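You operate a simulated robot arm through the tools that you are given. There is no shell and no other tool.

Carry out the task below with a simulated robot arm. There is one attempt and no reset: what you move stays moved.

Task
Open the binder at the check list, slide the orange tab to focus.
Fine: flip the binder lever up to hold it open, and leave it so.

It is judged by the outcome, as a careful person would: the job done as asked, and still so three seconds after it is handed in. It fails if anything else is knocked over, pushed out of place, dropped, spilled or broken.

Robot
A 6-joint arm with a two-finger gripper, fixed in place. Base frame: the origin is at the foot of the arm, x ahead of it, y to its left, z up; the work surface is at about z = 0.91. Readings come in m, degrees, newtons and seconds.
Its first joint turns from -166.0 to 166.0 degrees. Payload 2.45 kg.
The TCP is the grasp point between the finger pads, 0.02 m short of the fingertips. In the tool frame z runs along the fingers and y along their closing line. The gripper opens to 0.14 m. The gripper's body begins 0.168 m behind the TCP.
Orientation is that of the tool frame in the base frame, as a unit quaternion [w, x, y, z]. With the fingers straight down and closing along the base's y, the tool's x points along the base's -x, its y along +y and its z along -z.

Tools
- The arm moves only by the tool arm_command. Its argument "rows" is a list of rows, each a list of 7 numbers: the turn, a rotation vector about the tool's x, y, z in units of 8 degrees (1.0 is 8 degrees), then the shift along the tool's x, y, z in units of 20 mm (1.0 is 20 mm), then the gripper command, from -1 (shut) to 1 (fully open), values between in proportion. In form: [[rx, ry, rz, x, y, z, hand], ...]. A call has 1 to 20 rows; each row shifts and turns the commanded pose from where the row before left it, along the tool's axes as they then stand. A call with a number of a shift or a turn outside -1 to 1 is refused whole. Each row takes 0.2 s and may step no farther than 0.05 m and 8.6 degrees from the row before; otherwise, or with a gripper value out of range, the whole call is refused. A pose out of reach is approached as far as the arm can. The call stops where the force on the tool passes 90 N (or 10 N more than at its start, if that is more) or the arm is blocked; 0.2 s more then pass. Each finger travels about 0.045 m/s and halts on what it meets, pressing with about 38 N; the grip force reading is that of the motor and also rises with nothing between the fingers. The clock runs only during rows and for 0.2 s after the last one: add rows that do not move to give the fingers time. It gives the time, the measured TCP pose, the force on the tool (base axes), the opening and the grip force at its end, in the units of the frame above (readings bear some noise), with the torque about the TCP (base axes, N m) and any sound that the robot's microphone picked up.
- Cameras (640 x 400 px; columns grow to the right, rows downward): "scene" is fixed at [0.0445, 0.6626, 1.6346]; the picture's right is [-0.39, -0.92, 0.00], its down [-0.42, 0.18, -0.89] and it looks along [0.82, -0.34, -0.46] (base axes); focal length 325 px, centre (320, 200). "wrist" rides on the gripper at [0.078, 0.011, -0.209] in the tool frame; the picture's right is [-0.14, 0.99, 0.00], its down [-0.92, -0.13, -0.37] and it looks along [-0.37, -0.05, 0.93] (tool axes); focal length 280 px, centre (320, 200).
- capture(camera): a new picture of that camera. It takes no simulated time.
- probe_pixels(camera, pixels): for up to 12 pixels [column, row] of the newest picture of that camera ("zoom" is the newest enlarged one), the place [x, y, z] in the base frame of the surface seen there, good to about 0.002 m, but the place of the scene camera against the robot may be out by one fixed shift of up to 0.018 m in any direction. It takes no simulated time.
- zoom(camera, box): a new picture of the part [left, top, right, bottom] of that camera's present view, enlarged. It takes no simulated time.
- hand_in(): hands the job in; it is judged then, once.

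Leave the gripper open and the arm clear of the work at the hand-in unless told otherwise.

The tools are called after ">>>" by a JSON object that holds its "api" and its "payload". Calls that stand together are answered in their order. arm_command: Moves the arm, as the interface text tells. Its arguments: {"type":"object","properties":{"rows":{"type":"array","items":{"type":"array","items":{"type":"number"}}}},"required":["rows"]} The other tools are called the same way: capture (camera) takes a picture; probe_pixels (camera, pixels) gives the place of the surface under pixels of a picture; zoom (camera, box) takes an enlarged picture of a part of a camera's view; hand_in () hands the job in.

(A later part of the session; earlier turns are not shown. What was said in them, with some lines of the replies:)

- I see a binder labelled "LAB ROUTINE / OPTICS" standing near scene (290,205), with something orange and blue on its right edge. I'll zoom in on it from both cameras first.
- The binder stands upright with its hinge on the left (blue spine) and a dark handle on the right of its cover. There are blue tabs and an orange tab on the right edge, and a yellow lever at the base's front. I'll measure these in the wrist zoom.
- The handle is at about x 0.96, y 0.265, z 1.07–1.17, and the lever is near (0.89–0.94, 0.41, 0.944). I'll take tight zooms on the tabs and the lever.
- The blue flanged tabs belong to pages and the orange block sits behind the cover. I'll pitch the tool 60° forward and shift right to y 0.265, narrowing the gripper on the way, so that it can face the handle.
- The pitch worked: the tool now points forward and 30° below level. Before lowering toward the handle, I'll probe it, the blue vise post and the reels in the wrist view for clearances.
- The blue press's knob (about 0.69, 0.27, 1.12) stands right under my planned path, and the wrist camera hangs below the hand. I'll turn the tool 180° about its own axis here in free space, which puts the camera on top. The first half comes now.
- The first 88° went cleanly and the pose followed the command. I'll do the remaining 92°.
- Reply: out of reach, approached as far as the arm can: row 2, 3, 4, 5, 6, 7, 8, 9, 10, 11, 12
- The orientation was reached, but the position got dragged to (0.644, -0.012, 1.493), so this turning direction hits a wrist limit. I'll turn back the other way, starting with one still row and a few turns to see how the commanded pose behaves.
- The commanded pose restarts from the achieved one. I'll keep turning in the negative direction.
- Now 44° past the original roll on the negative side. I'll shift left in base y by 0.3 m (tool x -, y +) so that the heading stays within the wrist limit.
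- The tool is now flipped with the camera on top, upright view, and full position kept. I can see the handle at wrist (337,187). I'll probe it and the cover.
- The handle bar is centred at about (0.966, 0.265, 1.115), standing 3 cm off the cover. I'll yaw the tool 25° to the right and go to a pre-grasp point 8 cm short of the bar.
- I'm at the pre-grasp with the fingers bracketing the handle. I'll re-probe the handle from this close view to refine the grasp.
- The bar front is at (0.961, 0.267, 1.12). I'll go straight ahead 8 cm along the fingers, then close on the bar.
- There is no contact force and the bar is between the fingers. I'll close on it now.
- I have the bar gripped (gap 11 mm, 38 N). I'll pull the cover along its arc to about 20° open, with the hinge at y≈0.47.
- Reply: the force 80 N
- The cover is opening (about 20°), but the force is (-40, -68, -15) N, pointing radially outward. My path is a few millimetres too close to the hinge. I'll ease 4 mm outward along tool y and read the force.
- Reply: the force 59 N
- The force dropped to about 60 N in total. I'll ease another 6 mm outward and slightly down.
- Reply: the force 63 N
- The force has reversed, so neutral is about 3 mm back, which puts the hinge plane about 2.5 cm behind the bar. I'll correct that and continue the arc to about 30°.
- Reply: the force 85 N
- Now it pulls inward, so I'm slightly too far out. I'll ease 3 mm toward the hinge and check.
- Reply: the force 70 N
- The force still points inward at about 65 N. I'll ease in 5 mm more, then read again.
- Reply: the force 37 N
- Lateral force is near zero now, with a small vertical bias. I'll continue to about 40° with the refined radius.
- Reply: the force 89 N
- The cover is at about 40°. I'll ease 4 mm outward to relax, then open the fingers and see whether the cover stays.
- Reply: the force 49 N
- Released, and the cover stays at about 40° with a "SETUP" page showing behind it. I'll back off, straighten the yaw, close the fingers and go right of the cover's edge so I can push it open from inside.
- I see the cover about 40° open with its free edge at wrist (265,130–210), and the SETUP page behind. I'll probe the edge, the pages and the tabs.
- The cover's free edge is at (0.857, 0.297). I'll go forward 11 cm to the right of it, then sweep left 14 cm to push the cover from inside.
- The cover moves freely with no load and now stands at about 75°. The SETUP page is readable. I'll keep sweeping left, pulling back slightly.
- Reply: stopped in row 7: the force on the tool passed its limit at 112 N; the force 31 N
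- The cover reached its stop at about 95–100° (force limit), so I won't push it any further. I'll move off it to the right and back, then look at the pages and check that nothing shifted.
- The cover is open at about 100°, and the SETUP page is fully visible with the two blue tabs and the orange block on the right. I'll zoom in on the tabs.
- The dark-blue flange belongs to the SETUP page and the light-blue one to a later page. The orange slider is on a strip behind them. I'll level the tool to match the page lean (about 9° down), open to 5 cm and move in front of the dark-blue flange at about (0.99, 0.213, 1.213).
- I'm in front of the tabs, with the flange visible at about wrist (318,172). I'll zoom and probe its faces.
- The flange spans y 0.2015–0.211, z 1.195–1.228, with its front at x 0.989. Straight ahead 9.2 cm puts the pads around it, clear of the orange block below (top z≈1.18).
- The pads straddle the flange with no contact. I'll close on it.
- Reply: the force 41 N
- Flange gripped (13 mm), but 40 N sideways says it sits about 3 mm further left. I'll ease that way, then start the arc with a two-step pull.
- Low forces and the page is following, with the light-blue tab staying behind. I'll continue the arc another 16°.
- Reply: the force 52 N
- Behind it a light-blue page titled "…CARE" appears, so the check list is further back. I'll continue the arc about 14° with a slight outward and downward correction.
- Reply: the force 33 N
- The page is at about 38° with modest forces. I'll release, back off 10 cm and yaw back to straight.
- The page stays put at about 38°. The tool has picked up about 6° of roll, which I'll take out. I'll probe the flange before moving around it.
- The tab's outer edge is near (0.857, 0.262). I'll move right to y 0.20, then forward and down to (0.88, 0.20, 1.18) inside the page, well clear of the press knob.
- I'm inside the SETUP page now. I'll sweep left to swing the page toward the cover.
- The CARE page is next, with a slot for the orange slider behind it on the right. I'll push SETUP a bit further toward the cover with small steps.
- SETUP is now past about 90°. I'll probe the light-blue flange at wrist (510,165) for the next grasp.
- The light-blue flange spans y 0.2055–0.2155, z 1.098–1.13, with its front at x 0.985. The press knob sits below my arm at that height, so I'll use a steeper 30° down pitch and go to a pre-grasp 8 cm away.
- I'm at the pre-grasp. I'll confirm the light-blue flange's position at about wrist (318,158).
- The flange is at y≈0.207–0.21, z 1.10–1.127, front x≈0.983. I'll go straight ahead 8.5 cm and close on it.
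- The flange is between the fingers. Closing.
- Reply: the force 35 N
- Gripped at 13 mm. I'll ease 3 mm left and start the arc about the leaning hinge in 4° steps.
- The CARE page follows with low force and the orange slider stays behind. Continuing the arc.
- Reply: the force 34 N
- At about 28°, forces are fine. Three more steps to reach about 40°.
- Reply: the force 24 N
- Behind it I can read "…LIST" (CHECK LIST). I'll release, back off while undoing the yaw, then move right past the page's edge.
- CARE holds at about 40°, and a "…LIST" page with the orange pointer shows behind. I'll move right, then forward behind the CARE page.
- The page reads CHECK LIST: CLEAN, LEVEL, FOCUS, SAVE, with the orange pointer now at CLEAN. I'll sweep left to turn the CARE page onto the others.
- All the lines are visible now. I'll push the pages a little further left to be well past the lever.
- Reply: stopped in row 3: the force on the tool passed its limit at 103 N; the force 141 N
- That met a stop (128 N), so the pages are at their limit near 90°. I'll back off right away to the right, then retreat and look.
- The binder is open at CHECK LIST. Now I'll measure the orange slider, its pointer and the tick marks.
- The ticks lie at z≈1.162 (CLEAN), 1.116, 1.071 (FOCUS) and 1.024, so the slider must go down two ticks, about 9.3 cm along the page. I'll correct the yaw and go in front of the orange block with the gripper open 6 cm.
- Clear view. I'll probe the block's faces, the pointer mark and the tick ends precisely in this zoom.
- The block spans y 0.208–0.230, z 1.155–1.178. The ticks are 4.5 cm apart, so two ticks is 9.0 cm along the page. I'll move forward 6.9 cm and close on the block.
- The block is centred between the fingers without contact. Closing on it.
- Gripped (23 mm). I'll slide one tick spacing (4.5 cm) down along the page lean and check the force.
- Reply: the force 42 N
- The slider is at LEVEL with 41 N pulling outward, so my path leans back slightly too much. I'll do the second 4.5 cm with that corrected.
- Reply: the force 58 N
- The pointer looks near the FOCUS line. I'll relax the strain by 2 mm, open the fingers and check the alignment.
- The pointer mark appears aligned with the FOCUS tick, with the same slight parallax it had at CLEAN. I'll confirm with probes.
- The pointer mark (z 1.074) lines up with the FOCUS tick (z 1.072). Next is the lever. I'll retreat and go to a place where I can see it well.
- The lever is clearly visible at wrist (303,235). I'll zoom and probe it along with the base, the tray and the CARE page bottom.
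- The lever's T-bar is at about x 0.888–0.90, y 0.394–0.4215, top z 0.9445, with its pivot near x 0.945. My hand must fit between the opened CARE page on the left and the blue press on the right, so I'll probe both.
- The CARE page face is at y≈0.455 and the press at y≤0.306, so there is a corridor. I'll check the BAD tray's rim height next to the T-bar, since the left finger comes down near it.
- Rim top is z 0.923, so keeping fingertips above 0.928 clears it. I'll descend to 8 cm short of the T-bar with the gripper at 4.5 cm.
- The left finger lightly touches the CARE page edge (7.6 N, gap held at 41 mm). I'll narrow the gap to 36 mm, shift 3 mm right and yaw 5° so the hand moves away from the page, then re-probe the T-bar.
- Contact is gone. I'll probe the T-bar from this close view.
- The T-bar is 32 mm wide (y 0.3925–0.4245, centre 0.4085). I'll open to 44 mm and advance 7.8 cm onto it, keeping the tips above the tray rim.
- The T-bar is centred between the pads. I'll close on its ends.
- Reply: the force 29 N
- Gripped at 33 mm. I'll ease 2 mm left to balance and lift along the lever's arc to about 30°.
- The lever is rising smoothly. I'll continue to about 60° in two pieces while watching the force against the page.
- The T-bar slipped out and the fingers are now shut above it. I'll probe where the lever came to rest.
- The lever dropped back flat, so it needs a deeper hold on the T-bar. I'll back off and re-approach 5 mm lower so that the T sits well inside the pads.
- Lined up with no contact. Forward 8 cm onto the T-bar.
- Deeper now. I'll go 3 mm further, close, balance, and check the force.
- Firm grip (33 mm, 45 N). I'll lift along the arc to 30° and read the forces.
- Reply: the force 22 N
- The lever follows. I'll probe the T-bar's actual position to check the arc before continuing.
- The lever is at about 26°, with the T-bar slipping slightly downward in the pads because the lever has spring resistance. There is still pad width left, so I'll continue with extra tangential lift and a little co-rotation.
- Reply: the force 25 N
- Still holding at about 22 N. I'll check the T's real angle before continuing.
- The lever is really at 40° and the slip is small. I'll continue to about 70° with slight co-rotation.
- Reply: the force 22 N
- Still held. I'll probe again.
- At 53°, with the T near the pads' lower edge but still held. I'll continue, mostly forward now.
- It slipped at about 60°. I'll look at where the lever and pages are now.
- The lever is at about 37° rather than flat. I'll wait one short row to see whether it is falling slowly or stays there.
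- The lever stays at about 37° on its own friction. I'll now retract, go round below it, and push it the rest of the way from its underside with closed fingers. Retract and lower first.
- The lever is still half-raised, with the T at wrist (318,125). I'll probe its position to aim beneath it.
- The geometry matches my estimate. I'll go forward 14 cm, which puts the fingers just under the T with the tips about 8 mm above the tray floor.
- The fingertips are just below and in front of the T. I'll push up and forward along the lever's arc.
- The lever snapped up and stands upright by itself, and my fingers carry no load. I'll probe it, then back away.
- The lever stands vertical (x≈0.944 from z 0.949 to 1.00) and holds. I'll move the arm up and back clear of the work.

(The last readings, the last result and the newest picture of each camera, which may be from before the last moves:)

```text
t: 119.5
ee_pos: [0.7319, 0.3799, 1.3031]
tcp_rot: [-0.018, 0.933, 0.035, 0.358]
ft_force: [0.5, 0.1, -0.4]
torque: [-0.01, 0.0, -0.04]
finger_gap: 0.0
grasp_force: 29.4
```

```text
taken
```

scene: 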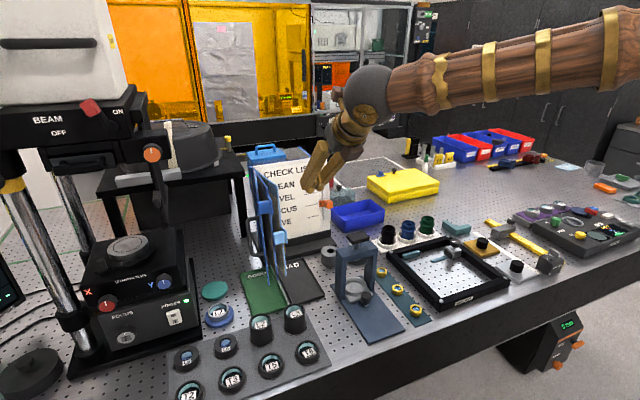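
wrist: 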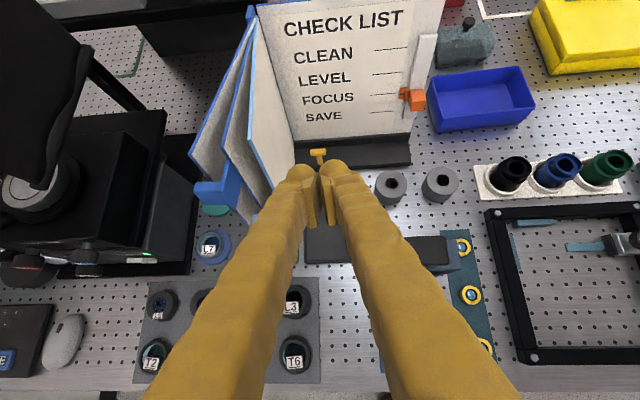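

Everything looks in place. I'll retreat further back and up, open the gripper, wait a few still rows, and check the slider and lever close up.

>>> {"api": "arm_command", "payload": {"rows": [[0, 0, 0, -0.3, 0.3, -1, 0.5], [0, 0, 0, -0.3, 0.3, -1, 0.5], [0, 0, 0, -0.3, 0.3, -1, 0.5], [0, 0, 0, -0.3, 0.3, -1, 0.5], [0, 0, 0, -0.3, 0.3, -1, 0.5], [0, 0, 0, -0.3, 0.3, -1, 0.5], [0, 0, 0, 0, 0, 0, 0.5], [0, 0, 0, 0, 0, 0, 0.5], [0, 0, 0, 0, 0, 0, 0.5], [0, 0, 0, 0, 0, 0, 0.5], [0, 0, 0, 0, 0, 0, 0.5], [0, 0, 0, 0, 0, 0, 0.5], [0, 0, 0, 0, 0, 0, 0.5], [0, 0, 0, 0, 0, 0, 0.5], [0, 0, 0, 0, 0, 0, 0.5], [0, 0, 0, 0, 0, 0, 0.5]]}}

>>> {"api": "capture", "payload": {"camera": "wrist"}}

>>> {"api": "zoom", "payload": {"camera": "wrist", "box": [230, 0, 450, 180]}}

>>> {"api": "capture", "payload": {"camera": "scene"}}

>>> {"api": "zoom", "payload": {"camera": "scene", "box": [230, 140, 380, 300]}}

```text
t: 122.9
ee_pos: [0.6283, 0.3331, 1.3677]
tcp_rot: [-0.018, 0.932, 0.036, 0.36]
ft_force: [-0.3, 0.0, 0.4]
torque: [-0.04, 0.01, 0.0]
finger_gap: 0.1053
grasp_force: 0.2
```

```text
taken
```

wrist: 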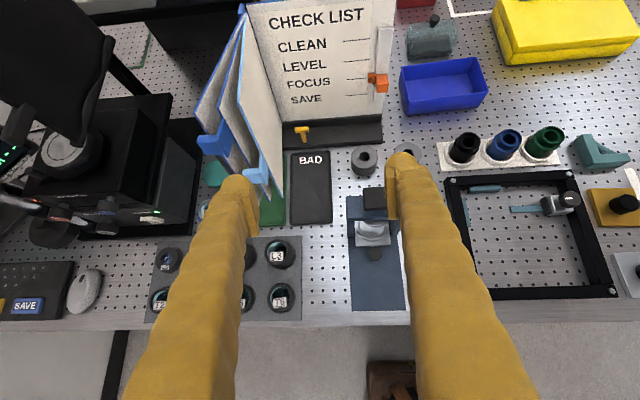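

```text
2.22 times, centred on (340, 90) of wrist
```

zoom: 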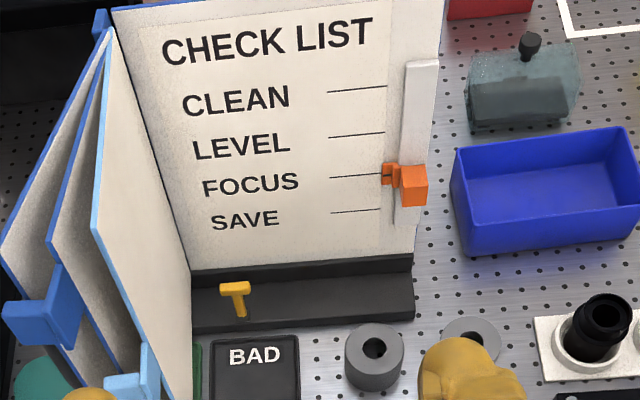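

```text
taken
```

scene: 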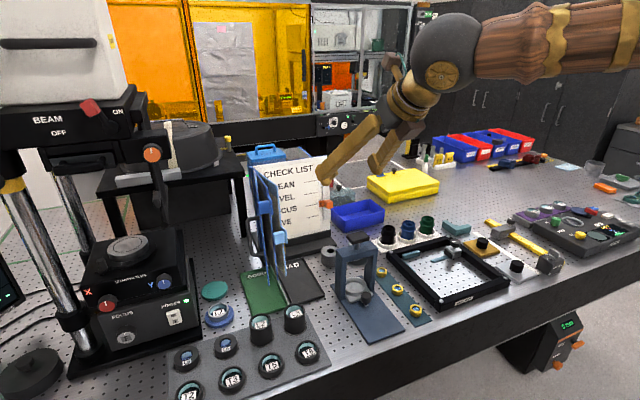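

```text
2.50 times, centred on (305, 220) of scene
```

zoom: 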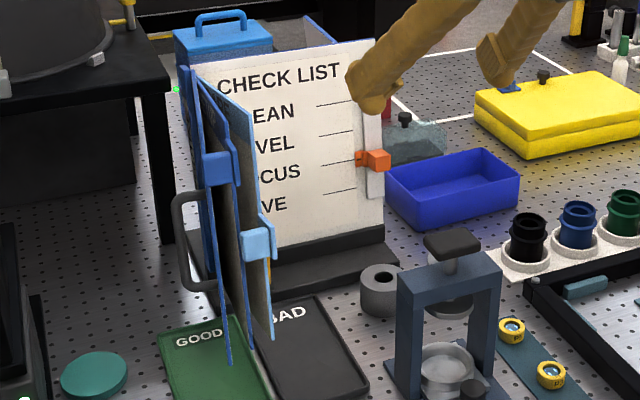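

After two still seconds nothing has moved. The binder is open at CHECK LIST, the orange pointer is on the FOCUS line, the yellow lever stands up, and all other items are where they were. The gripper is open and the arm is clear, so I'm handing in.

>>> {"api": "hand_in", "payload": {}}

```text
The job is handed in.
```

The job is handed in. The binder is open at CHECK LIST, the orange tab points at FOCUS, and the yellow lever is flipped up.

- **Binder:** I opened the cover and turned the SETUP and CARE pages. All three stayed open on their own for the last few seconds I watched.
- **Orange tab:** it moved down two lines from CLEAN. The pointer mark and the FOCUS line measured within about 2 mm of each other.
- **Lever:** it slipped out of the gripper twice while I was lifting it. I then pushed it up from underneath, and it has stood upright since.
- **Contact with the binder:** the arm stopped on its force limit twice, once at 112 N on the cover and once at 128 N on the CARE page. Both times they had opened as far as they go, and I backed off straight away.

In the last pictures nothing else looked moved or knocked over. The gripper is open and the arm is clear of the work.
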